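You operate a simulated robot arm through the tools that you are given. There is no shell and no other tool. Be economical: measure what you need, move in short steps, check, and stop when the job is done.

You run a simulated robot arm. Do the job below in one go: nothing can be reset, and whatever is moved stays where it is left.

Task
Open the tiles drawer, put the blue cloth on the worktop before the drying rack away in the inside of the tiles drawer, then shut the drawer. Press the red bath key two times. Open the stir bars drawer, put the yellow-footed cylinder inside, then shut the drawer. Put the cone flask from the corner end of the long bench on the white tile. Put the bottle labelled "S-371" from the corner end of the long bench on the bench in front of the hot plates and the bottle labelled "S-721" on the front of the carboy table. Do these in any order. Set down upright: yellow-footed cylinder, cone flask, bottle.

It is judged by the outcome, as a careful person would: the job done as asked, and still so three seconds after it is handed in. It fails if anything else is knocked over, pushed out of place, dropped, spilled or broken. Flat cloth is picked up by pressing the open fingertips on it (5 to 10 N) and closing them slowly along it; thin cloth reads only 2 to 8 mm in the jaws.

Robot
A 7-joint arm with a two-finger parallel gripper on a trunk, on a base that drives. Base frame: it is fixed to the floor where the robot stands at the start and does not move with it; the origin is under the middle of the robot, x ahead of it, y to its left, z up. Lengths are in mm, angles in rad, forces in N, time in s.
Its first joint turns from -2.897 to 2.897 rad. Places, roughly: bench in front of the hot plates (56x19 cm) [-1740, -1900, 800]; blue cloth (11x8x3 cm) [800, -1000, 900]; bottle [-1500, -2750, 750]; cone flask [-1750, -2500, 750]; front of the carboy table (26x12 cm) [1040, -240, 840]; inside of the tiles drawer [900, 200, 600]; red bath key [200, -1500, 900]; stir bars drawer [300, 900, 700]; t drawer [300, 900, 600]; tiles drawer [800, 100, 700]; white tile (11x11x1 cm) [-1400, -2800, 800]; yellow-footed cylinder [-500, -2250, 1250]. Payload 4.4 kg.
Tool frame: the origin (TCP) lies between the finger pads and is the grasp point; the fingertips stand 23 mm ahead of it; z points along the fingers, y is the line along which they close. The gripper opens to 94 mm. The fingers are 38 mm wide and 10 mm thick; the gripper's body (54 by 96 mm) begins 39 mm behind the TCP.
Orientation is told as [roll, pitch, yaw] about the base's x, y, z axes, in that order, counted from this pose: with the fingers straight down and closing along the base's y, the tool's x points along the base's -x, its y along +y and its z along -z.

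Tools
- The arm moves only by the tool play_rows. Its argument "targets" is a list of rows, each an object (a shift or turn left out is 0, a gripper value left out holds the last) with "xyz": the shift along the tool's x, y, z in mm, a list of three; "rotation": the turn, a rotation vector about the tool's x, y, z in rad, a list of three; "jaw": the finger opening in mm, from 0 to 94. In form: [{"xyz": [x, y, z], "rotation": [wx, wy, wz], "jaw": jaw}, ...]. A call has 1 to 10 rows; each row is the pose to reach, as a shift and turn from the pose commanded when the call began, along the tool's axes at that moment. A row lasts 0.2 s, in which the tool goes at most 50 mm and 0.15 rad; a call with a longer step from one row to the next is refused whole, and so is a gripper value outside its range. Where a pose cannot be reached the arm comes as near as it can. A force on the tool above 40 N (or 10 N above the force at the start of the call, whichever is more), or a blocked arm, ends the call early, and 0.2 s more pass. The fingers move at their own pace (about 108 mm/s each) and stop on an object; they squeeze with about 33 N. The grip force told is the motor's: it shows also when the fingers shut on nothing. Time passes only in rows, and 0.2 s behind the last, so rows that repeat a pose let the fingers close. The reply holds the time, the measured pose of the TCP, the force on the tool along the base axes, the opening and the grip force, in the units named above and with some noise, with the torque about the TCP (base axes, N m) and any sound that the robot's microphone picked up.
- Cameras (640 x 400 px; columns grow to the right, rows downward): "scene" is now at [157.9, 232.1, 1431.1]; the picture's right is [0.04, -1.00, 0.00], its down [-0.93, -0.03, -0.36] and it looks along [0.36, 0.01, -0.93] (base axes); focal length 214 px, centre (320, 200). "wrist" rides on the gripper at [86, 16, -74] in the tool frame; the picture's right is [-0.18, 0.98, 0.00], its down [-0.58, -0.11, -0.81] and it looks along [-0.79, -0.15, 0.59] (tool axes); focal length 243 px, centre (320, 200).
- snapshot(camera): a new picture of that camera. The clock stands still meanwhile.
- drive_base(legs): drives the robot by 1 to 6 legs, each [ahead, left, turn to the left] in mm, mm and rad, along the robot's own axes; the way and the turn of a leg run together, so that a leg with both is an arc; at most 1500 mm and 3.142 rad a leg. The arm and the cameras ride along, it lands a little off, and it stops where it bumps. It gives what a move gives.
- head_to(pan, tilt): turns the head with the scene camera to pan (to the left, within 2.094 rad either way) and tilt (down, from -0.506 to 1.204), counted from straight ahead of the robot. It gives what a move gives.
- pixel_to_xyz(camera, pixels): for up to 12 pixels [column, row] of the newest picture of that camera ("zoom" is the newest enlarged one), the place [x, y, z] in the base frame of the surface seen there, good to about 3 mm, but the place of the scene camera against the robot may be out by one fixed shift of up to 12 mm in any direction. The clock stands still meanwhile.
- close_up(camera, box): a new picture of the part [left, top, right, bottom] of that camera's present view, enlarged. The clock stands still meanwhile.
- finish_job(): hands the job in; it is judged then, once.

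Go step by step. Measure first, check grasps and placings, and put right what went wrong. The budget is 145 turns and 172 pictures, counting those below and the enlarged ones. Unless the task says otherwise, let go and move clear before handing in.

The tools are called as a command line: name --argument value ..., lists and objects as JSON in quotes. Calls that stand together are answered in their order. play_rows: Moves the arm, as the interface text tells. Its arguments: {"type":"object","properties":{"targets":{"type":"array","items":{"type":"object","properties":{"xyz":{"type":"array","items":{"type":"number"}},"rotation":{"type":"array","items":{"type":"number"}},"jaw":{"type":"number"}}}}},"required":["targets"]} The other tools are called the same way: drive_base (legs) drives the base; head_to (pan, tilt) turns the head that bears the scene camera; snapshot (camera) takes a picture; pixel_to_xyz (camera, pixels) gives the place of the surface under pixels of a picture; close_up (camera, box) takes an enlarged picture of a part of a camera's view; finish_job () hands the job in.

At the start:

```text
t: 0.0
tcp_pos: [619.0, 15.5, 1145.8]
ee_rot: [0.001, -0.001, -0.001]
force: [0.0, 1.5, -0.3]
wrist_torque: [0.01, 0.01, 0.02]
opening: 94.2
gripper_force: 0.0
robot x, y, heading: [-1.4, -2.3, 0.003]
head pan, tilt: [0.035, 1.201]
```

scene: 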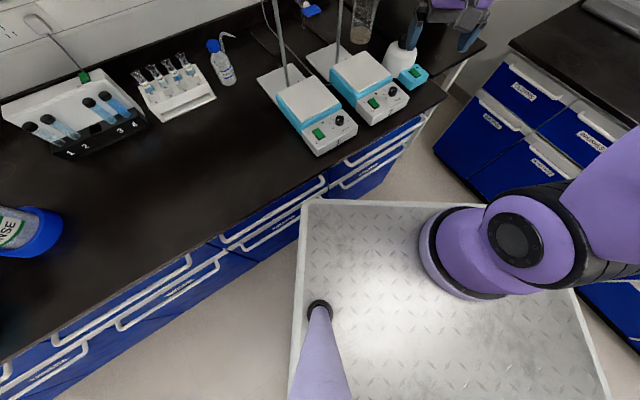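
wrist: 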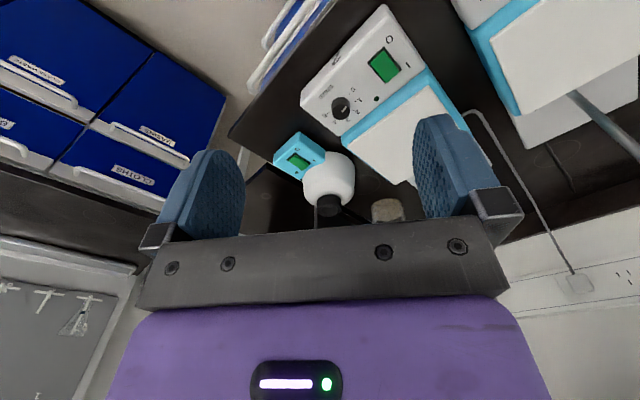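

The first pictures show a bench ahead-left with hot plates and drawers on the right. I'll look around with the head.

head_to --pan 0.0 --tilt 0.5

snapshot --camera "scene"

head_to --pan -1.2 --tilt 0.5

snapshot --camera "scene"

head_to --pan 1.2 --tilt 0.5

snapshot --camera "scene"

head_to --pan -2.09 --tilt 0.4

snapshot --camera "scene"

```text
t: 1.1
tcp_pos: [619.5, 15.2, 1145.2]
ee_rot: [0.002, 0.0, -0.002]
force: [1.0, -0.6, 0.4]
wrist_torque: [-0.01, 0.01, 0.03]
opening: 94.0
gripper_force: 0.1
robot x, y, heading: [-1.4, 1.0, -0.001]
head pan, tilt: [0.0, 0.499]
```

```text
169 pictures are left
```

scene: 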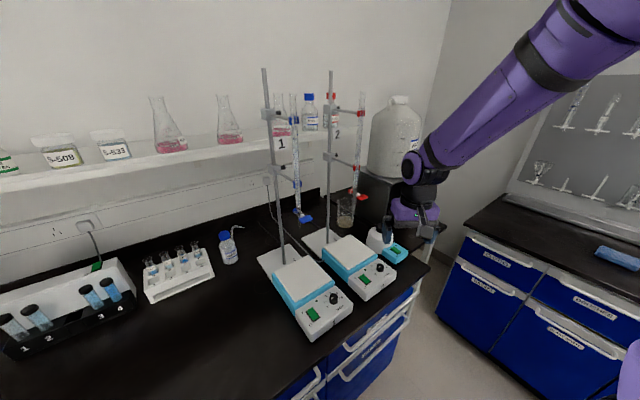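

```text
t: 2.5
tcp_pos: [619.0, 16.8, 1145.5]
ee_rot: [0.0, -0.001, 0.0]
force: [-0.2, 0.3, 0.4]
wrist_torque: [-0.02, -0.01, 0.0]
opening: 94.2
gripper_force: 0.0
robot x, y, heading: [-1.6, -1.6, 0.001]
head pan, tilt: [-1.201, 0.499]
```

```text
168 pictures are left
```

scene: 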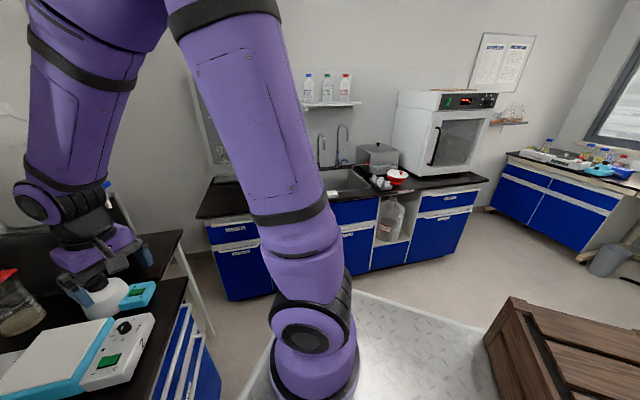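

```text
t: 4.7
tcp_pos: [619.6, 17.1, 1145.1]
ee_rot: [0.0, 0.0, 0.0]
force: [0.0, -0.1, -0.2]
wrist_torque: [0.03, -0.01, 0.03]
opening: 94.0
gripper_force: 0.0
robot x, y, heading: [-4.7, -2.6, 0.0]
head pan, tilt: [1.201, 0.499]
```

```text
167 pictures are left
```

scene: 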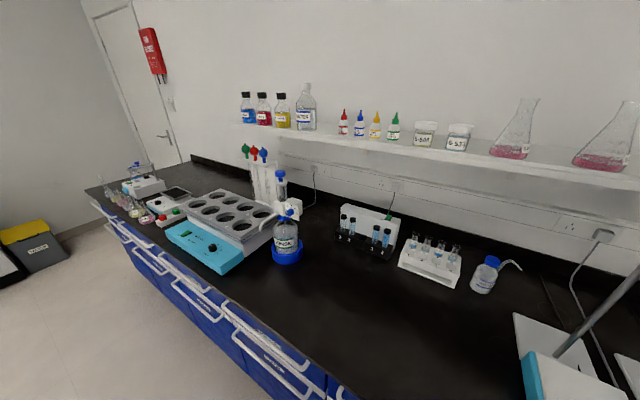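

```text
t: 7.5
tcp_pos: [618.8, 16.4, 1146.4]
ee_rot: [0.0, -0.003, 0.0]
force: [-0.4, -0.5, -0.1]
wrist_torque: [0.0, -0.01, -0.02]
opening: 93.9
gripper_force: 0.0
robot x, y, heading: [-3.3, 0.9, -0.003]
head pan, tilt: [-2.089, 0.4]
```

```text
166 pictures are left
```

scene: 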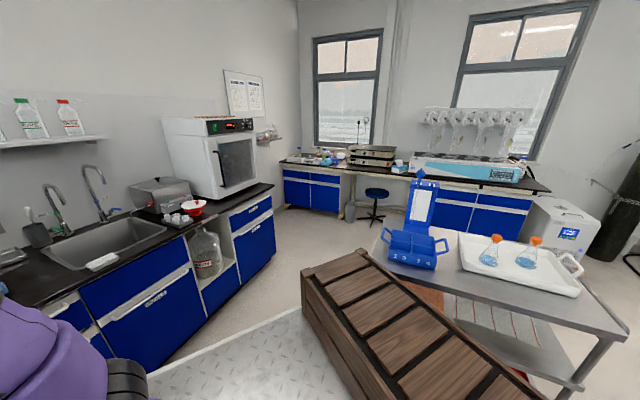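

The far bench by the windows should hold the flask and bottles, with the cylinder shelf beside the oven. I'll measure several places.

pixel_to_xyz --camera "scene" --pixels '[[285, 163], [345, 178], [405, 165], [545, 190], [268, 138], [270, 185], [195, 210], [170, 188], [60, 300], [305, 270], [375, 250], [600, 330]]'

close_up --camera "scene" --box '[240, 90, 440, 215]'

pixel_to_xyz --camera "scene" --pixels '[[300, 375], [350, 260], [230, 390], [520, 390], [260, 290], [160, 360], [375, 222], [350, 215], [620, 220], [590, 220], [440, 225], [635, 305]]'

```text
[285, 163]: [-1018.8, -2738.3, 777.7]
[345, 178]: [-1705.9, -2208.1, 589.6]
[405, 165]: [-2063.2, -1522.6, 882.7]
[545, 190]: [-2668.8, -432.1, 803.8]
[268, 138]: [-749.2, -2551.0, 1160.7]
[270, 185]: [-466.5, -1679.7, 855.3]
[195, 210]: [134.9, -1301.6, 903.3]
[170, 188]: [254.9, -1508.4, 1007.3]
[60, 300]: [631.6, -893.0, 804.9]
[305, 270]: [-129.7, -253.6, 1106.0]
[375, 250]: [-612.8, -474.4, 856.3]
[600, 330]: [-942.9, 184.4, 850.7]
```

```text
3.20 times, centred on (340, 152) of scene
```

zoom: 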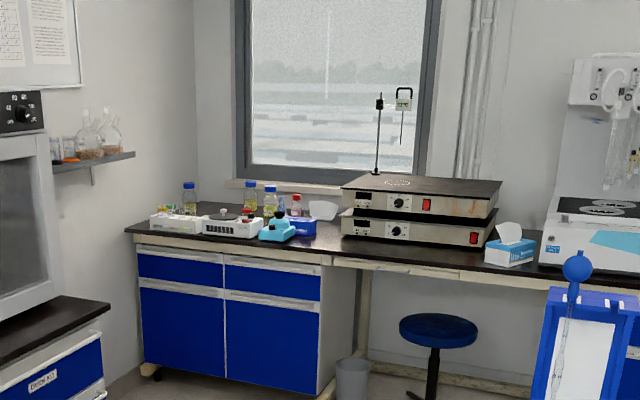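

```text
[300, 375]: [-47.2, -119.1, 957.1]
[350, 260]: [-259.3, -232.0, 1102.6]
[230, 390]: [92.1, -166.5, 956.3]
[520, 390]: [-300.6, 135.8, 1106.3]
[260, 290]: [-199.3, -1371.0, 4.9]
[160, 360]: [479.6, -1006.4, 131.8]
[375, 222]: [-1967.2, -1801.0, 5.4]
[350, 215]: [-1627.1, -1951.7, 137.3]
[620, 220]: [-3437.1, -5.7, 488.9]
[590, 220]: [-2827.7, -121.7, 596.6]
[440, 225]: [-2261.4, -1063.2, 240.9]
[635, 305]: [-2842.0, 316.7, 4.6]
```

head_to --pan 0.035 --tilt 1.2

snapshot --camera "scene"

pixel_to_xyz --camera "scene" --pixels '[[305, 205], [298, 300], [420, 206], [560, 300], [330, 235], [0, 365], [180, 255], [330, 170], [430, 110], [500, 200], [440, 150], [290, 390]]'

pixel_to_xyz --camera "scene" --pixels '[[288, 230], [440, 87], [320, 175], [222, 250], [380, 170], [345, 185], [510, 45], [435, 150], [620, 310], [170, 295], [270, 230], [40, 380]]'

```text
t: 9.5
tcp_pos: [619.6, 15.4, 1144.6]
ee_rot: [0.0, 0.0, 0.0]
force: [-0.2, -0.2, 0.2]
wrist_torque: [0.02, -0.01, 0.01]
opening: 94.1
gripper_force: 0.1
robot x, y, heading: [1.9, 4.3, 0.002]
head pan, tilt: [0.035, 1.201]
```

```text
164 pictures are left
```

scene: 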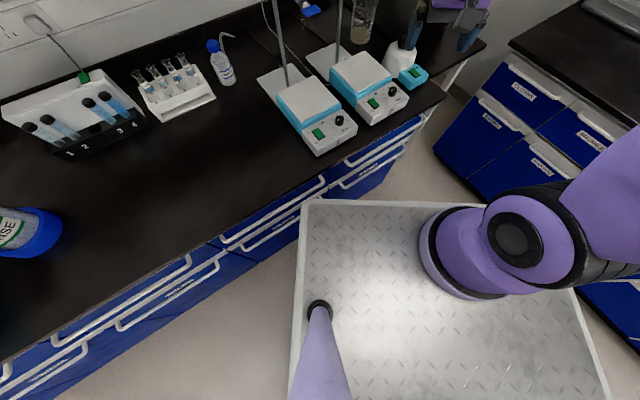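

```text
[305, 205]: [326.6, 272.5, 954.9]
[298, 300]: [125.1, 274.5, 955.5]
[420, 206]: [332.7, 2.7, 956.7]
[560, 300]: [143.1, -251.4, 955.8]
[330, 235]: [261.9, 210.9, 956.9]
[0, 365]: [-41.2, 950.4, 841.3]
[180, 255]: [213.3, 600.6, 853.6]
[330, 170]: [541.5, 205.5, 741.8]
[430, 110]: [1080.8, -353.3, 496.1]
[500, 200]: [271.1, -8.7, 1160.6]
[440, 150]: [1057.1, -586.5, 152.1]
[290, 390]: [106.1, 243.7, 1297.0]
```

```text
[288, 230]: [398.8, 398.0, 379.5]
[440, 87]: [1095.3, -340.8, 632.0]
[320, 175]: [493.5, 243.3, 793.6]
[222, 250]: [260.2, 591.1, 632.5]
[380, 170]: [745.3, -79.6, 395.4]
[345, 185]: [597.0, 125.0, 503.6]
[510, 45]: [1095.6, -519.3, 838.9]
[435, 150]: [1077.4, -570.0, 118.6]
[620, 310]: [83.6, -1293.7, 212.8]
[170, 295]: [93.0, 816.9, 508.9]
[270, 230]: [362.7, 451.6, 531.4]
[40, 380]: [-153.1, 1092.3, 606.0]
```

pixel_to_xyz --camera "scene" --pixels '[[424, 250], [440, 280], [465, 294], [490, 298], [440, 215], [470, 270], [515, 240], [585, 230], [320, 305], [585, 290], [610, 380], [300, 390]]'

head_to --pan -0.45 --tilt 0.75

snapshot --camera "scene"

head_to --pan 0.75 --tilt 0.9

snapshot --camera "scene"

```text
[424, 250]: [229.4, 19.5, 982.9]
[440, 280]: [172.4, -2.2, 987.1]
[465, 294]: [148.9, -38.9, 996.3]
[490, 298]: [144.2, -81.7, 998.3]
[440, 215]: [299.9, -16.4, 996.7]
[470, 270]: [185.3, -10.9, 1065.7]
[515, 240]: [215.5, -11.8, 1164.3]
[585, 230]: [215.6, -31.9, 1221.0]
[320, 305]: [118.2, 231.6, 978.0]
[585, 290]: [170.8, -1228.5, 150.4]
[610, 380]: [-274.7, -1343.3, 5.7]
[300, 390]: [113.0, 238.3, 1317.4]
```

```text
t: 10.4
tcp_pos: [620.2, 15.2, 1145.0]
ee_rot: [0.002, -0.001, 0.0]
force: [0.2, 0.6, 0.2]
wrist_torque: [-0.05, 0.01, -0.02]
opening: 94.1
gripper_force: 0.0
robot x, y, heading: [2.7, 1.0, 0.001]
head pan, tilt: [-0.45, 0.75]
```

```text
163 pictures are left
```

scene: 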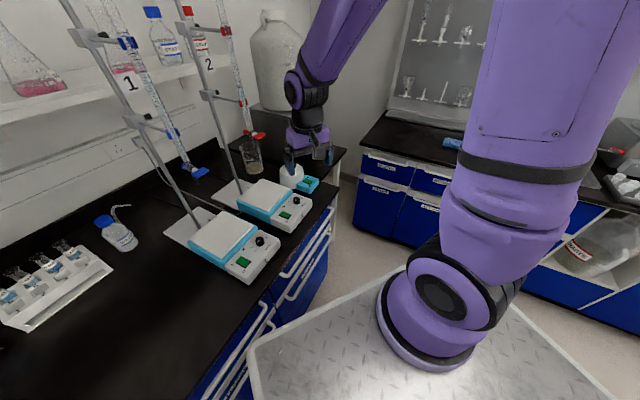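

```text
t: 11.8
tcp_pos: [619.4, 15.5, 1145.5]
ee_rot: [0.0, 0.0, 0.001]
force: [0.5, -0.3, 0.0]
wrist_torque: [0.0, 0.0, 0.0]
opening: 94.0
gripper_force: 0.0
robot x, y, heading: [-1.7, -1.3, -0.003]
head pan, tilt: [0.75, 0.901]
```

```text
162 pictures are left
```

scene: 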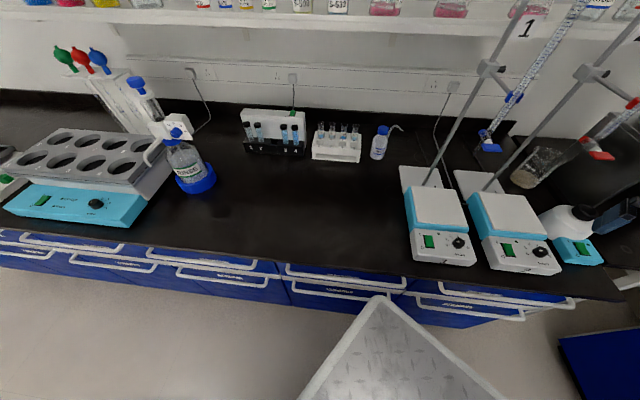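

close_up --camera "scene" --box '[0, 220, 320, 320]'

close_up --camera "scene" --box '[280, 250, 600, 340]'

pixel_to_xyz --camera "scene" --pixels '[[170, 252], [230, 282], [100, 260], [340, 278], [340, 292], [500, 293], [470, 308], [290, 263], [622, 300], [388, 290], [420, 285], [200, 245]]'

```text
2.00 times, centred on (160, 270) of scene
```

zoom: 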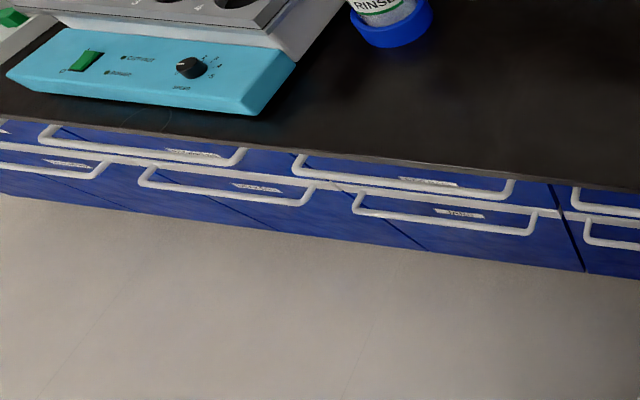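

```text
2.00 times, centred on (440, 295) of scene
```

zoom: 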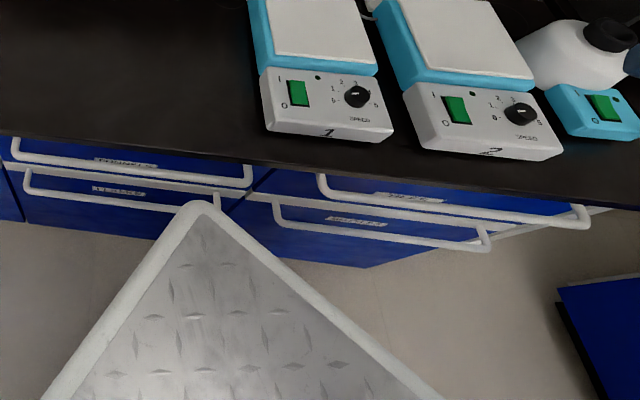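

```text
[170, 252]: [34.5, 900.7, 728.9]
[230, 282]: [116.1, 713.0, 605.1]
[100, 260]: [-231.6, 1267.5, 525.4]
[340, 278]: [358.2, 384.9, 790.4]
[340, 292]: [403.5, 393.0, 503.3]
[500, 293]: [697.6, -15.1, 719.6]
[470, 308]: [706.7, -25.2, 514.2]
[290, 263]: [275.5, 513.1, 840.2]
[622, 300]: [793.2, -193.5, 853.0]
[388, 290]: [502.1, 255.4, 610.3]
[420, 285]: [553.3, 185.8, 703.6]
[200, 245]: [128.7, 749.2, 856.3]
```

head_to --pan -2.09 --tilt 0.9

snapshot --camera "scene"

head_to --pan 2.09 --tilt 0.7

snapshot --camera "scene"

```text
t: 14.3
tcp_pos: [619.2, 15.5, 1145.3]
ee_rot: [0.0, 0.001, 0.001]
force: [-0.8, -0.1, -1.1]
wrist_torque: [0.0, 0.04, -0.01]
opening: 94.1
gripper_force: 0.0
robot x, y, heading: [-2.6, -0.1, -0.0]
head pan, tilt: [-2.089, 0.901]
```

```text
159 pictures are left
```

scene: 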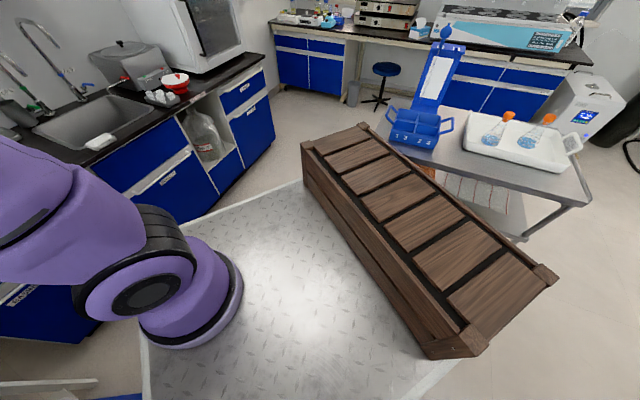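

```text
t: 17.7
tcp_pos: [619.7, 17.1, 1144.7]
ee_rot: [0.0, 0.0, 0.0]
force: [0.1, 0.2, -0.4]
wrist_torque: [-0.02, 0.04, -0.01]
opening: 94.1
gripper_force: 0.0
robot x, y, heading: [-1.5, -2.6, -0.003]
head pan, tilt: [2.089, 0.7]
```

```text
158 pictures are left
```

scene: 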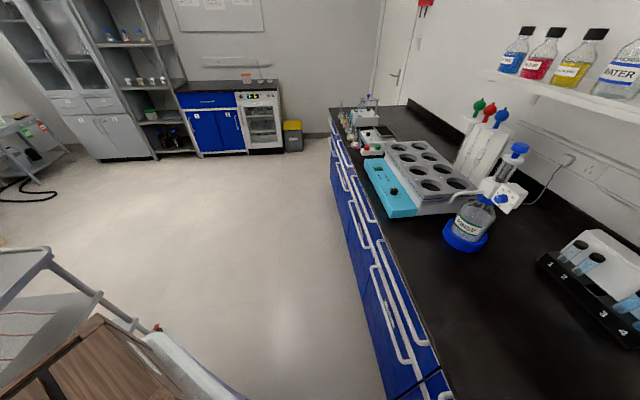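

pixel_to_xyz --camera "scene" --pixels '[[48, 252], [130, 325], [90, 290], [5, 255], [20, 270], [155, 330], [95, 320], [10, 390], [180, 385], [330, 190], [385, 350], [300, 395]]'

head_to --pan 2.09 --tilt 1.1

snapshot --camera "scene"

```text
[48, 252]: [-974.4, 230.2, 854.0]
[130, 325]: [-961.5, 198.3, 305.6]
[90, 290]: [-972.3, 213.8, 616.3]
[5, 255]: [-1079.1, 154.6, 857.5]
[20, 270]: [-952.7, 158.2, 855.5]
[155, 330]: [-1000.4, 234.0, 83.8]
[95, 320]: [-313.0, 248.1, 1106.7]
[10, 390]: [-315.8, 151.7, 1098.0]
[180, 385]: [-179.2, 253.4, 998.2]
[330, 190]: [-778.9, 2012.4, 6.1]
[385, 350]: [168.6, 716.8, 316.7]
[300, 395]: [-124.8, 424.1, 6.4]
```

```text
t: 18.6
tcp_pos: [618.1, 16.2, 1145.6]
ee_rot: [0.001, 0.0, -0.001]
force: [-0.5, 0.5, 1.3]
wrist_torque: [-0.02, -0.01, -0.01]
opening: 93.8
gripper_force: 0.1
robot x, y, heading: [0.1, 1.4, -0.001]
head pan, tilt: [2.089, 1.1]
```

```text
157 pictures are left
```

scene: 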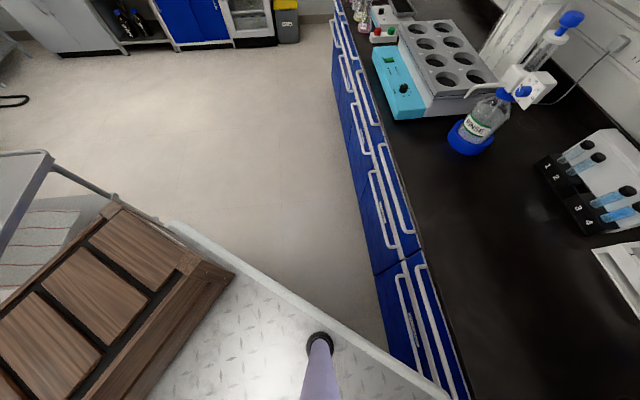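

The table is about 100 mm clear of where I would back up, so I'll back away from the main bench and turn to face it.

drive_base --legs '[[-150, -110, 0], [0, 0, 0.627]]'

head_to --pan -0.1 --tilt 0.85

snapshot --camera "scene"

head_to --pan 0.9 --tilt 0.85

snapshot --camera "scene"

```text
t: 20.3
tcp_pos: [475.1, -91.8, 1144.4]
ee_rot: [0.001, 0.0, -0.001]
force: [0.1, -0.1, 0.0]
wrist_torque: [-0.01, -0.05, 0.03]
opening: 94.0
gripper_force: 0.0
robot x, y, heading: [-145.9, -107.3, -0.001]
head pan, tilt: [2.089, 1.1]
stopped in leg 1: the robot was blocked; the commanded pose is now the measured one
```

```text
t: 22.3
tcp_pos: [476.1, -91.4, 1145.5]
ee_rot: [-0.001, 0.0, -0.001]
force: [0.3, -0.4, 0.4]
wrist_torque: [0.01, 0.0, 0.02]
opening: 94.0
gripper_force: 0.0
robot x, y, heading: [-144.7, -106.6, 0.002]
head pan, tilt: [-0.099, 0.85]
```

```text
156 pictures are left
```

scene: 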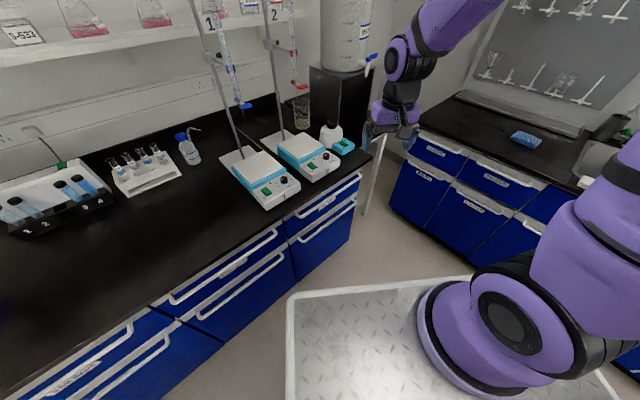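

```text
t: 23.6
tcp_pos: [475.8, -92.3, 1145.4]
ee_rot: [-0.001, 0.0, -0.002]
force: [0.3, 0.1, 0.2]
wrist_torque: [0.03, 0.01, 0.01]
opening: 93.9
gripper_force: 0.0
robot x, y, heading: [-142.5, -107.2, -0.002]
head pan, tilt: [0.901, 0.85]
```

```text
155 pictures are left
```

scene: 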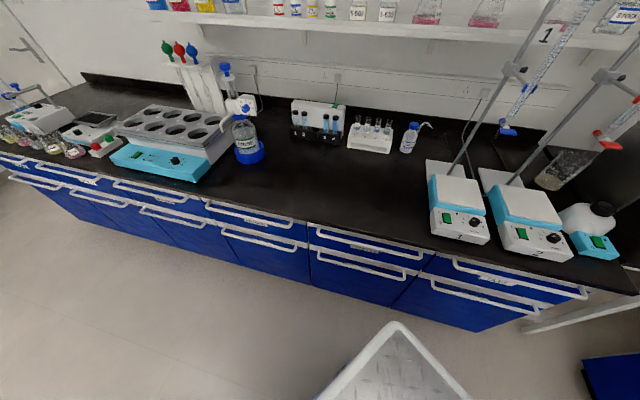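

It stopped on a bump almost at the end of the leg. I'll see what it touched and read the labels.

close_up --camera "scene" --box '[190, 180, 440, 330]'

close_up --camera "scene" --box '[390, 230, 640, 330]'

head_to --pan -2.09 --tilt 0.9

snapshot --camera "scene"

pixel_to_xyz --camera "scene" --pixels '[[375, 130], [390, 165], [400, 140], [540, 240], [590, 200], [570, 205], [365, 130], [540, 290], [440, 85], [270, 165], [305, 150], [480, 340]]'

```text
2.56 times, centred on (315, 255) of scene
```

zoom: 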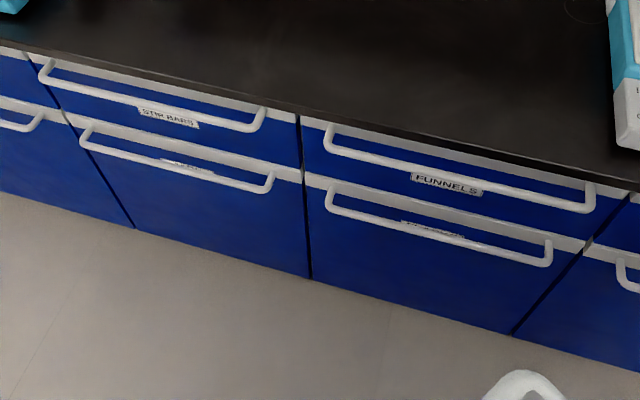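

```text
2.56 times, centred on (515, 280) of scene
```

zoom: 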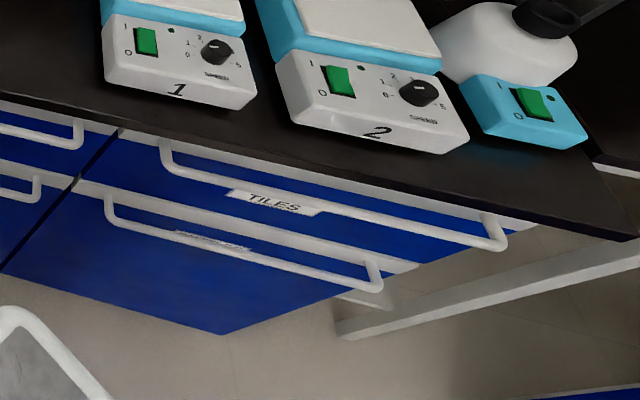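

```text
t: 26.2
tcp_pos: [476.5, -92.6, 1146.3]
ee_rot: [0.001, 0.001, -0.001]
force: [1.0, 0.0, -0.1]
wrist_torque: [0.01, 0.0, -0.03]
opening: 94.1
gripper_force: 0.1
robot x, y, heading: [-142.0, -102.7, -0.0]
head pan, tilt: [-2.089, 0.901]
```

```text
152 pictures are left
```

scene: 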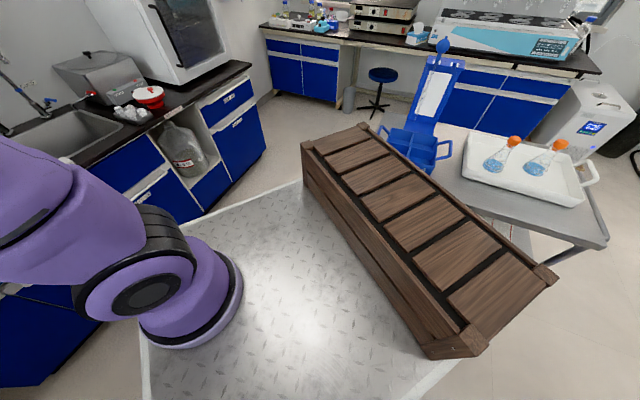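

```text
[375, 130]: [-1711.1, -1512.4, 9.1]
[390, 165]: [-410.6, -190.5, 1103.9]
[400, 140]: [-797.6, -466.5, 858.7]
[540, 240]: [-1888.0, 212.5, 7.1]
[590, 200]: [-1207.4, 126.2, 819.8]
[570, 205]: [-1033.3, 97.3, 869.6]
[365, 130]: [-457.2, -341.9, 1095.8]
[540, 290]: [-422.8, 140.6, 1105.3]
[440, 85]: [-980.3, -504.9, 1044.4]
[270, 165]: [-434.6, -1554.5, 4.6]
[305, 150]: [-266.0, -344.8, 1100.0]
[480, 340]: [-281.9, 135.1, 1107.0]
```

The labels show TILES top right and STIR BARS top left of FUNNELS. The rear-right corner is the closest to the table, so I'll ease forward, then turn to face the bench.

drive_base --legs '[[50, 36, 0], [0, 0, 0.627]]'

head_to --pan 0.0 --tilt 0.9

snapshot --camera "scene"

```text
t: 28.8
tcp_pos: [401.6, 299.9, 1144.6]
ee_rot: [0.0, -0.001, 0.618]
force: [0.5, -0.7, 0.6]
wrist_torque: [0.0, -0.02, 0.0]
opening: 94.0
gripper_force: 0.1
robot x, y, heading: [-91.6, -75.0, 0.618]
head pan, tilt: [-2.089, 0.901]
```

```text
t: 30.8
tcp_pos: [402.0, 299.6, 1144.8]
ee_rot: [0.0, 0.001, 0.618]
force: [0.0, -1.3, 0.4]
wrist_torque: [-0.02, -0.02, 0.02]
opening: 93.8
gripper_force: 0.1
robot x, y, heading: [-93.5, -71.3, 0.617]
head pan, tilt: [0.0, 0.901]
```

```text
151 pictures are left
```

scene: 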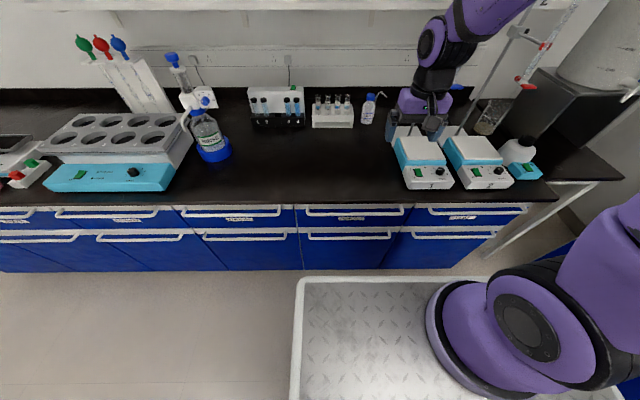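

close_up --camera "scene" --box '[160, 180, 560, 290]'

pixel_to_xyz --camera "scene" --pixels '[[428, 212], [470, 212], [520, 210], [352, 212], [185, 214], [230, 214], [275, 213], [230, 200], [470, 199], [100, 205], [416, 207], [528, 206]]'

```text
1.60 times, centred on (360, 235) of scene
```

zoom: 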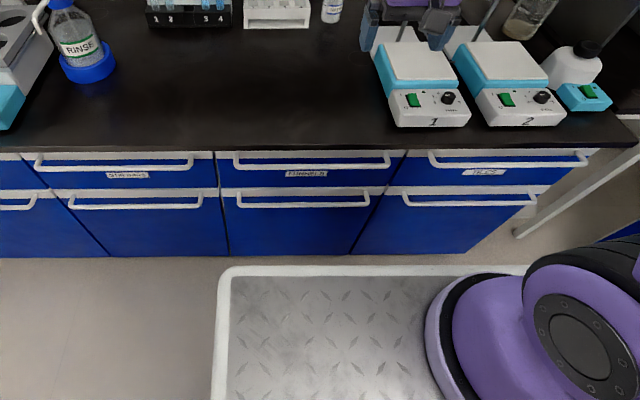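

```text
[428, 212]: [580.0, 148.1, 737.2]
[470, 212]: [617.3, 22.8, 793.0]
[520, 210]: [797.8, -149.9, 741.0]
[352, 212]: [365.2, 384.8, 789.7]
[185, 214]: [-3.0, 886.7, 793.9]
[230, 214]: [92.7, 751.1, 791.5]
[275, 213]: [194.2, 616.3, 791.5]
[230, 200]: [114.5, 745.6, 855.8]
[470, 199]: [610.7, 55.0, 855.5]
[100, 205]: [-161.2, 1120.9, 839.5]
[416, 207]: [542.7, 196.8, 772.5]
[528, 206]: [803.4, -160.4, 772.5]
```

Bench edge runs with normal at about 0.62 rad, and the tiles handle bar is near (u=515, v=-360, z=791). I'll shift right, clear of the trolley, then back, so that handle and cloth are both reachable.

drive_base --legs '[[0, -427, 0], [-400, 0, 0]]'

head_to --pan -0.2 --tilt 0.65

snapshot --camera "scene"

```text
t: 35.5
tcp_pos: [326.1, -283.6, 1145.0]
ee_rot: [0.0, -0.001, 0.608]
force: [0.7, 0.3, 0.4]
wrist_torque: [0.0, 0.0, -0.01]
opening: 94.1
gripper_force: 0.0
robot x, y, heading: [-175.5, -653.5, 0.612]
head pan, tilt: [0.0, 0.901]
```

```text
t: 36.3
tcp_pos: [325.7, -283.6, 1146.1]
ee_rot: [0.0, 0.0, 0.609]
force: [-0.1, 0.4, -0.1]
wrist_torque: [-0.01, 0.02, -0.02]
opening: 93.9
gripper_force: 0.0
robot x, y, heading: [-170.3, -648.2, 0.608]
head pan, tilt: [-0.201, 0.649]
```

```text
149 pictures are left
```

scene: 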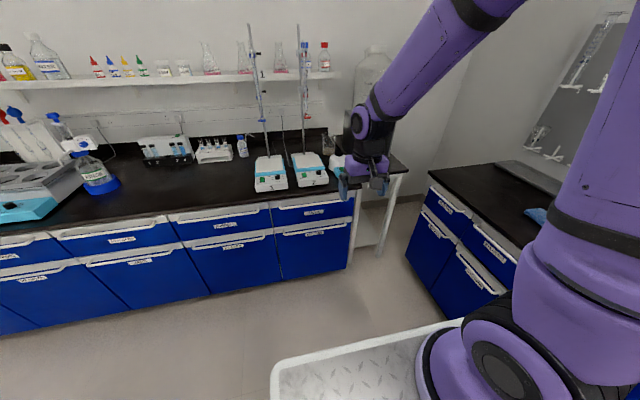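

close_up --camera "scene" --box '[260, 170, 380, 250]'

pixel_to_xyz --camera "zoom" --pixels '[[120, 200], [230, 190], [340, 180], [440, 165], [75, 205], [80, 185], [230, 165], [330, 152], [300, 205], [470, 150], [60, 215], [240, 300]]'

```text
5.00 times, centred on (320, 210) of scene
```

zoom: 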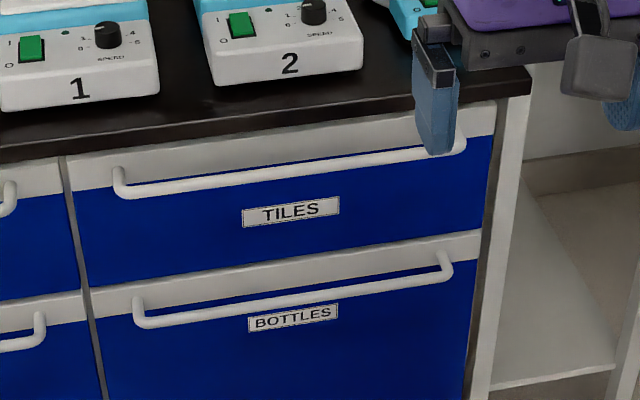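

```text
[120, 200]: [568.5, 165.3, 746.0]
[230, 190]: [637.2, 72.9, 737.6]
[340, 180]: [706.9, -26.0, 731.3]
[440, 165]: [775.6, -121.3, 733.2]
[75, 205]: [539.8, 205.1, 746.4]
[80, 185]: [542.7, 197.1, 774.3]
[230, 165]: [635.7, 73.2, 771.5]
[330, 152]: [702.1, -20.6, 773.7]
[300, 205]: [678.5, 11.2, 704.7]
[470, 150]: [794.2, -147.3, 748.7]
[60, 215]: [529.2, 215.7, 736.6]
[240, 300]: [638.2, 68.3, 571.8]
```

pixel_to_xyz --camera "zoom" --pixels '[[160, 189], [230, 181], [230, 178], [300, 172], [300, 170], [340, 166], [340, 163], [400, 157], [120, 180], [460, 148], [300, 100], [460, 88]]'

```text
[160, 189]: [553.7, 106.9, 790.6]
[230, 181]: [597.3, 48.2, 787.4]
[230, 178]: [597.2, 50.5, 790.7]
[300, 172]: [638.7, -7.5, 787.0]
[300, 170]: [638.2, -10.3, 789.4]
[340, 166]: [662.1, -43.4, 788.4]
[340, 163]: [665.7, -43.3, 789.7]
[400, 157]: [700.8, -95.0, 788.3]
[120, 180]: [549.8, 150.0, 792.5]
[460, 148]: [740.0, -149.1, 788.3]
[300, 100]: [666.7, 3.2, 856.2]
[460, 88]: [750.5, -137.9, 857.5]
```

The tiles bar centre is near (635, -6, 788). I'll turn the wrist so the jaws close vertically, then tilt the tool forward, staying short of the bench.

play_rows --targets '[{"xyz": [-15, 5, 20], "rotation": [0, 0, 0.15], "jaw": 50}, {"xyz": [-30, 10, 40], "rotation": [0, 0, 0.3]}, {"xyz": [-45, 15, 60], "rotation": [0, 0, 0.45]}, {"xyz": [-60, 20, 80], "rotation": [0, 0, 0.6]}, {"xyz": [-75, 25, 100], "rotation": [0, 0, 0.75]}, {"xyz": [-90, 30, 120], "rotation": [0, 0, 0.9]}, {"xyz": [-105, 35, 140], "rotation": [0, 0, 1.05]}, {"xyz": [-120, 40, 160], "rotation": [0, 0, 1.2]}, {"xyz": [-135, 45, 180], "rotation": [0, 0, 1.35]}, {"xyz": [-150, 45, 200], "rotation": [0, 0, 1.5]}]'

play_rows --targets '[{"xyz": [0, 10, 15], "rotation": [-0.14, 0, 0]}, {"xyz": [0, 20, 30], "rotation": [-0.28, 0, 0]}, {"xyz": [0, 30, 45], "rotation": [-0.42, 0, 0]}, {"xyz": [0, 40, 60], "rotation": [-0.56, 0, 0]}, {"xyz": [0, 50, 75], "rotation": [-0.7, 0, 0]}, {"xyz": [0, 60, 90], "rotation": [-0.84, 0, 0]}, {"xyz": [0, 70, 105], "rotation": [-0.98, 0, 0]}, {"xyz": [0, 80, 120], "rotation": [-1.12, 0, 0]}, {"xyz": [0, 90, 135], "rotation": [-1.27, 0, 0]}]'

snapshot --camera "scene"

snapshot --camera "wrist"

```text
t: 38.5
tcp_pos: [422.4, -159.3, 946.2]
ee_rot: [0.001, -0.001, -0.892]
force: [0.2, 0.6, 0.0]
wrist_torque: [0.03, 0.0, 0.03]
opening: 50.0
gripper_force: 0.1
robot x, y, heading: [-172.5, -650.6, 0.608]
head pan, tilt: [-0.201, 0.649]
```

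```text
t: 40.5
tcp_pos: [493.2, -104.9, 810.4]
ee_rot: [1.274, 0.001, -0.893]
force: [0.3, -0.5, 1.2]
wrist_torque: [-0.01, 0.03, 0.0]
opening: 50.2
gripper_force: 0.2
robot x, y, heading: [-175.1, -650.5, 0.611]
head pan, tilt: [-0.201, 0.649]
```

```text
147 pictures are left
```

scene: 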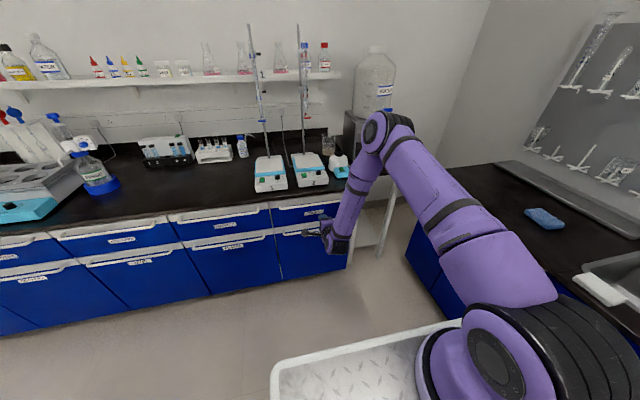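

```text
146 pictures are left
```

wrist: 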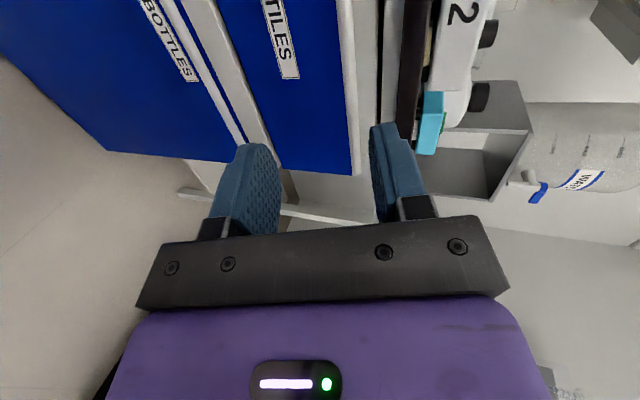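

close_up --camera "wrist" --box '[140, 0, 460, 200]'

pixel_to_xyz --camera "wrist" --pixels '[[346, 60], [350, 100], [343, 30], [340, 60], [355, 60], [238, 80], [225, 60], [300, 100], [370, 60], [405, 60]]'

```text
2.00 times, centred on (300, 100) of wrist
```

zoom: 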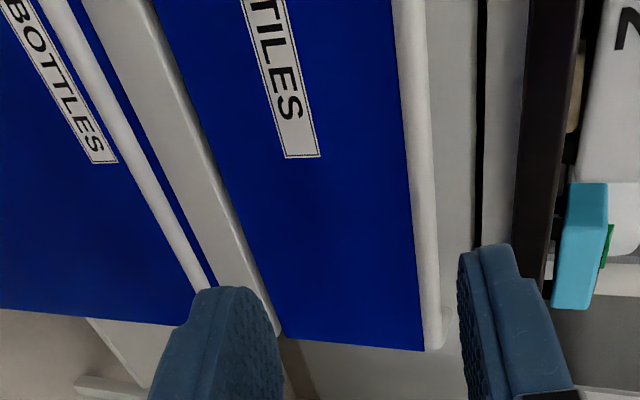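

```text
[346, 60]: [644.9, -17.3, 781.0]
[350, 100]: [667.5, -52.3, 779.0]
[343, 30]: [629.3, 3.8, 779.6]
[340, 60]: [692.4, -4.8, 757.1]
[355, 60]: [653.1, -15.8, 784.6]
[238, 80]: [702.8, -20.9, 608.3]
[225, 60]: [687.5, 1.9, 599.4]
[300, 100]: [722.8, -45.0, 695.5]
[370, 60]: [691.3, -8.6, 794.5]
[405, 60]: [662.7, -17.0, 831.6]
```

The wrist view puts the bar at z≈781, about 8 mm lower than the scene camera does. I'll move in along the tool, straightening yaw, then close on the bar.

play_rows --targets '[{"xyz": [0, 12, 30], "rotation": [0, -0.025, 0.008]}, {"xyz": [0, 24, 60], "rotation": [0, -0.053, 0.016]}, {"xyz": [0, 24, 100], "rotation": [0, -0.053, 0.016]}, {"xyz": [0, 25, 140], "rotation": [0, -0.053, 0.016]}, {"xyz": [0, 25, 178], "rotation": [0, -0.053, 0.016]}, {"xyz": [0, 25, 178], "rotation": [0, -0.053, 0.016]}]'

snapshot --camera "wrist"

```text
t: 41.9
tcp_pos: [633.7, 9.8, 780.6]
ee_rot: [1.271, -0.001, -0.946]
force: [0.4, -0.1, 0.6]
wrist_torque: [-0.03, -0.02, 0.0]
opening: 49.9
gripper_force: 0.1
robot x, y, heading: [-176.3, -654.4, 0.613]
head pan, tilt: [-0.201, 0.649]
```

```text
144 pictures are left
```

wrist: 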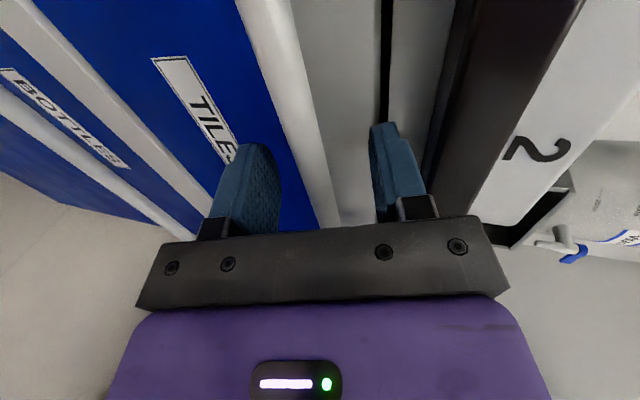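

The bar lies between the fingers; I'll close, then pull.

play_rows --targets '[{"jaw": 0}, {"jaw": 0}, {"jaw": 0}, {"xyz": [0, -3, -9.5]}, {"xyz": [0, -9, -28.5]}]'

play_rows --targets '[{"xyz": [0, -8, -27]}, {"xyz": [0, -16, -54]}, {"xyz": [0, -25, -81]}, {"xyz": [0, -33, -108]}, {"xyz": [0, -42, -135]}, {"xyz": [0, -50, -162]}, {"xyz": [0, -58, -189]}, {"xyz": [0, -66, -215]}, {"xyz": [0, -74, -240]}]'

snapshot --camera "scene"

```text
t: 43.1
tcp_pos: [607.6, -7.5, 780.0]
ee_rot: [1.269, 0.001, -0.947]
force: [0.2, -0.3, -11.8]
wrist_torque: [-0.01, 0.04, 0.52]
opening: 12.8
gripper_force: 45.1
robot x, y, heading: [-172.3, -650.8, 0.607]
head pan, tilt: [-0.201, 0.649]
```

```text
t: 45.2
tcp_pos: [404.9, -157.2, 780.0]
ee_rot: [1.266, -0.002, -0.945]
force: [-1.3, 1.1, -9.4]
wrist_torque: [-0.26, -0.16, -0.7]
opening: 12.7
gripper_force: 45.2
robot x, y, heading: [-174.0, -649.5, 0.612]
head pan, tilt: [-0.201, 0.649]
stopped in row 9: the force on the tool passed its limit at 41 N (the readings are from after the stop); the commanded pose is now the measured one
```

```text
143 pictures are left
```

scene: 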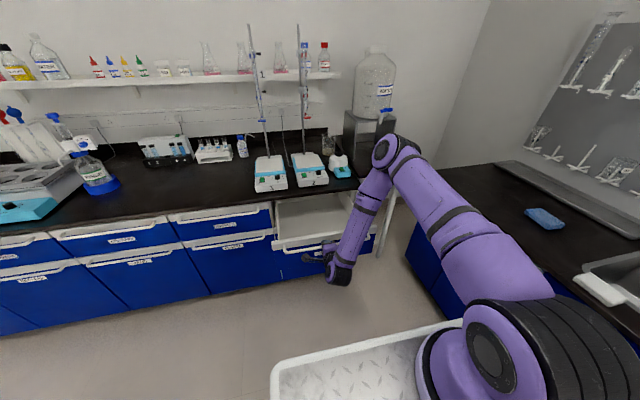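

The drawer is open to its stop, about 283 mm. I'll let go and back off.

play_rows --targets '[{"jaw": 46}, {"jaw": 46}, {"xyz": [0, 0, -25]}, {"xyz": [0, 0, -50]}, {"xyz": [0, 10, -70]}, {"xyz": [0, 50, -85]}, {"xyz": [0, 95, -95]}, {"xyz": [0, 140, -100]}]'

play_rows --targets '[{"xyz": [0, 40, 0], "rotation": [0.14, 0, 0]}, {"xyz": [0, 80, 0], "rotation": [0.28, 0, 0]}, {"xyz": [0, 120, 0], "rotation": [0.42, 0, 0]}, {"xyz": [0, 160, 0], "rotation": [0.56, 0, 0]}, {"xyz": [0, 195, 0], "rotation": [0.7, 0, 0]}, {"xyz": [0, 225, 0], "rotation": [0.84, 0, 0]}, {"xyz": [0, 240, 0], "rotation": [0.98, 0, 0]}, {"xyz": [0, 240, 0], "rotation": [1.12, 0, 0]}, {"xyz": [0, 240, 0], "rotation": [1.266, 0, 0]}]'

head_to --pan -0.6 --tilt 0.65

snapshot --camera "scene"

```text
t: 47.0
tcp_pos: [363.7, -186.7, 945.9]
ee_rot: [1.265, -0.001, -0.946]
force: [-0.2, 0.7, -0.3]
wrist_torque: [-0.02, -0.01, -0.03]
opening: 45.9
gripper_force: 0.0
robot x, y, heading: [-173.0, -653.5, 0.61]
head pan, tilt: [-0.201, 0.649]
```

```text
t: 49.0
tcp_pos: [418.7, -145.9, 1172.4]
ee_rot: [-0.002, -0.001, -0.947]
force: [-0.7, -0.3, -0.2]
wrist_torque: [0.0, -0.02, -0.04]
opening: 45.9
gripper_force: 0.0
robot x, y, heading: [-174.9, -648.3, 0.611]
head pan, tilt: [-0.201, 0.649]
```

```text
t: 49.9
tcp_pos: [418.3, -146.6, 1172.8]
ee_rot: [0.004, 0.001, -0.945]
force: [0.2, -0.9, -0.4]
wrist_torque: [0.02, 0.02, -0.02]
opening: 45.9
gripper_force: 0.1
robot x, y, heading: [-173.7, -652.7, 0.608]
head pan, tilt: [-0.6, 0.649]
```

```text
142 pictures are left
```

scene: 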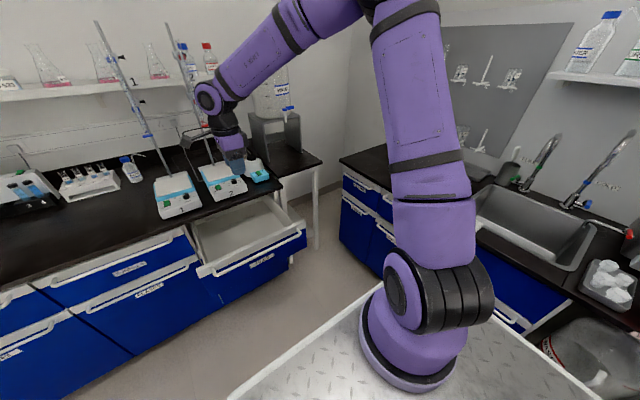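

pixel_to_xyz --camera "scene" --pixels '[[240, 235], [260, 220], [220, 225], [205, 262], [300, 230], [255, 245], [212, 268], [300, 225], [250, 200], [195, 235], [235, 258], [280, 240]]'

head_to --pan -0.9 --tilt 0.65

snapshot --camera "scene"

```text
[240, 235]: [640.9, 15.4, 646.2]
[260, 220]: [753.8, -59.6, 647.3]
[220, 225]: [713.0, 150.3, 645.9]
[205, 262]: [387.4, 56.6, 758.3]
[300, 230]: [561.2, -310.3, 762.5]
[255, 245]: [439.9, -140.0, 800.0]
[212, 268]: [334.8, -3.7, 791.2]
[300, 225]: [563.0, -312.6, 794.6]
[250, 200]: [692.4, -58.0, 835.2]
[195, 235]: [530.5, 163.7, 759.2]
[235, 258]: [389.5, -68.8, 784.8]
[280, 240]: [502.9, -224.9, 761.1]
```

```text
t: 50.7
tcp_pos: [419.0, -146.3, 1173.6]
ee_rot: [0.001, 0.0, -0.947]
force: [-0.2, 0.9, -0.5]
wrist_torque: [0.0, 0.02, 0.03]
opening: 45.8
gripper_force: 0.1
robot x, y, heading: [-167.7, -651.7, 0.612]
head pan, tilt: [-0.901, 0.649]
```

```text
141 pictures are left
```

scene: 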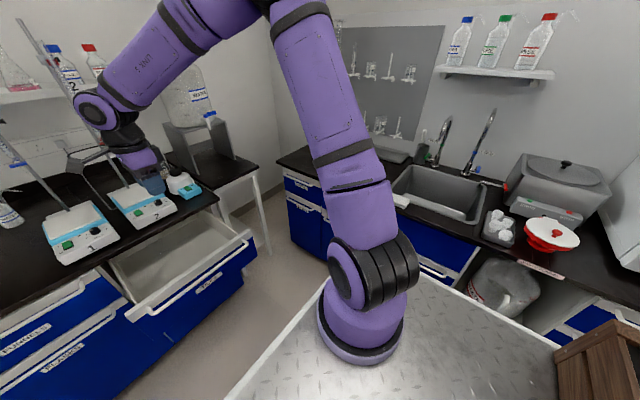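

The drawer floor is at z≈638 with the opening centred near (552, -66). I'll swing the arm over to the sink bench high up for a look at the cloth.

play_rows --targets '[{"xyz": [-45, -10, 0], "jaw": 80}, {"xyz": [-90, -20, 0]}, {"xyz": [-135, -30, 0]}, {"xyz": [-180, -40, 0]}, {"xyz": [-225, -50, 0]}, {"xyz": [-270, -60, 0]}, {"xyz": [-315, -70, 0]}, {"xyz": [-360, -80, 0]}, {"xyz": [-405, -90, 0]}, {"xyz": [-450, -100, 0]}]'

play_rows --targets '[{"xyz": [-45, -12, 0]}, {"xyz": [-90, -24, 0]}, {"xyz": [-135, -36, 0]}, {"xyz": [-180, -48, 0]}, {"xyz": [-225, -60, 10]}, {"xyz": [-270, -72, 30]}, {"xyz": [-315, -84, 50]}, {"xyz": [-360, -94, 70]}]'

snapshot --camera "wrist"

snapshot --camera "scene"

```text
t: 52.9
tcp_pos: [600.1, -572.5, 1173.3]
ee_rot: [0.0, -0.003, -0.944]
force: [0.2, 1.7, 0.3]
wrist_torque: [-0.05, 0.02, 0.0]
opening: 80.0
gripper_force: 0.1
robot x, y, heading: [-173.4, -652.3, 0.611]
head pan, tilt: [-0.901, 0.649]
```

```text
refused: row 6 steps farther than a row can; nothing moved
```

```text
140 pictures are left
```

wrist: 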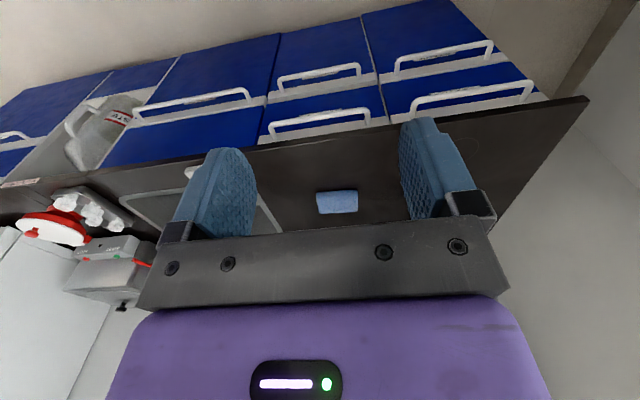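

```text
139 pictures are left
```

scene: 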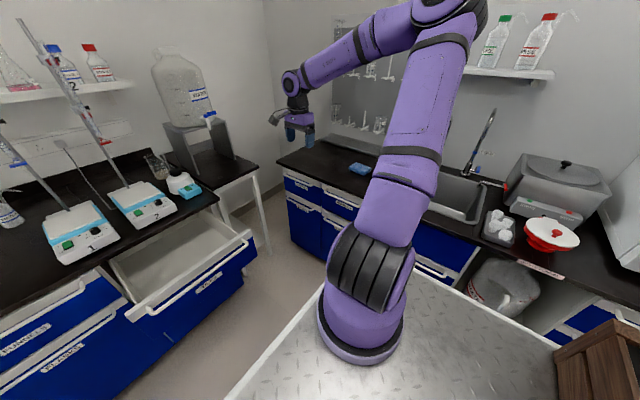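

Both views show the cloth: wrist (337,202), scene (362,168). I'll measure it.

pixel_to_xyz --camera "wrist" --pixels '[[337, 202], [320, 195], [355, 194], [322, 212], [357, 209], [290, 205], [375, 205], [337, 185], [337, 192], [337, 212], [337, 150]]'

close_up --camera "wrist" --box '[270, 150, 410, 240]'

```text
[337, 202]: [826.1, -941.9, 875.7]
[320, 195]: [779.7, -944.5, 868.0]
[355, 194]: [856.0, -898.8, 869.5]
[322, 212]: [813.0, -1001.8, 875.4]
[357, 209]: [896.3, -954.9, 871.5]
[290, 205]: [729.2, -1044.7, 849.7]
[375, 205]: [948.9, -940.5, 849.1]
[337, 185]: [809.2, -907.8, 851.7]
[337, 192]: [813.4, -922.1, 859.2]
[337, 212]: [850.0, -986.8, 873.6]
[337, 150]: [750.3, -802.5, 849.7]
```

```text
4.44 times, centred on (340, 195) of wrist
```

zoom: 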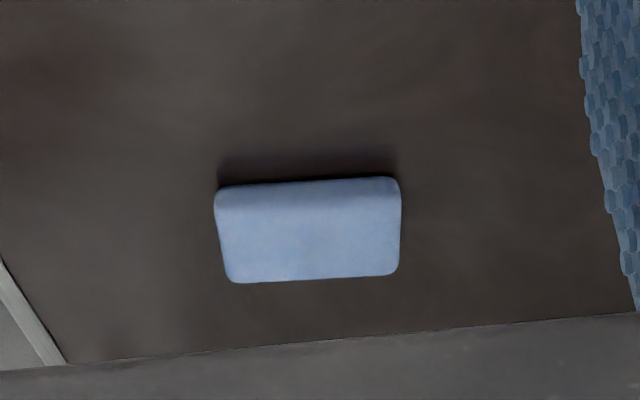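

The cloth is a 26 mm thick pad centred at about (836, -950), long side along yaw 0.53, bench at z 849.5. I'll turn the jaws across its 80 mm side and hover.

play_rows --targets '[{"xyz": [-44.4, -3, 19], "rotation": [0, 0, -0.1474], "jaw": 94}, {"xyz": [-88.8, -6, 38], "rotation": [0, 0, -0.2948]}, {"xyz": [-133.2, -9, 57], "rotation": [0, 0, -0.4422]}, {"xyz": [-177.6, -12, 76], "rotation": [0, 0, -0.5896]}, {"xyz": [-222, -15, 95], "rotation": [0, 0, -0.737]}, {"xyz": [-266.4, -18, 114], "rotation": [0, 0, -0.8844]}, {"xyz": [-310.8, -21, 133], "rotation": [0, 0, -1.0318]}, {"xyz": [-355.2, -24, 152], "rotation": [0, 0, -1.1792]}, {"xyz": [-399.6, -27, 171], "rotation": [0, 0, -1.3266]}, {"xyz": [-444, -30, 190], "rotation": [0, 0, -1.474]}]'

snapshot --camera "wrist"

snapshot --camera "scene"

```text
t: 55.1
tcp_pos: [769.7, -842.5, 1038.1]
ee_rot: [-0.001, -0.001, 0.122]
force: [-0.4, -0.1, 0.6]
wrist_torque: [0.0, 0.03, -0.01]
opening: 93.9
gripper_force: 0.0
out of reach, approached as far as the arm can: row 8, 9, 10
robot x, y, heading: [-174.2, -648.1, 0.612]
head pan, tilt: [-0.901, 0.649]
```

```text
137 pictures are left
```

wrist: 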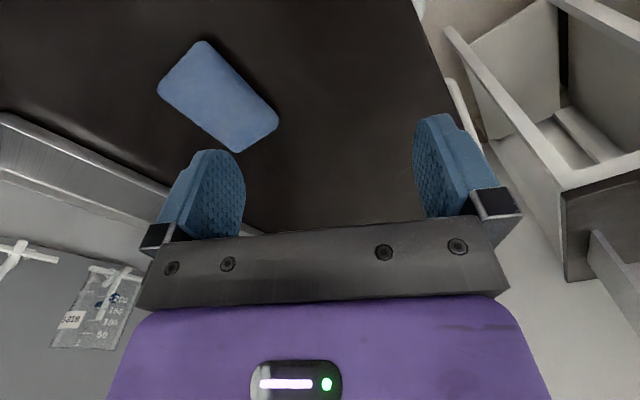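

```text
136 pictures are left
```

scene: 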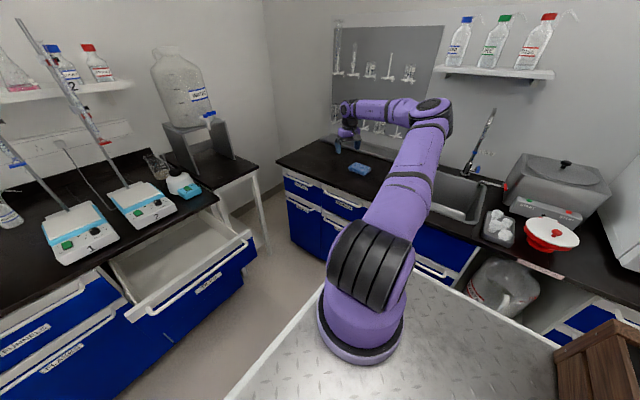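

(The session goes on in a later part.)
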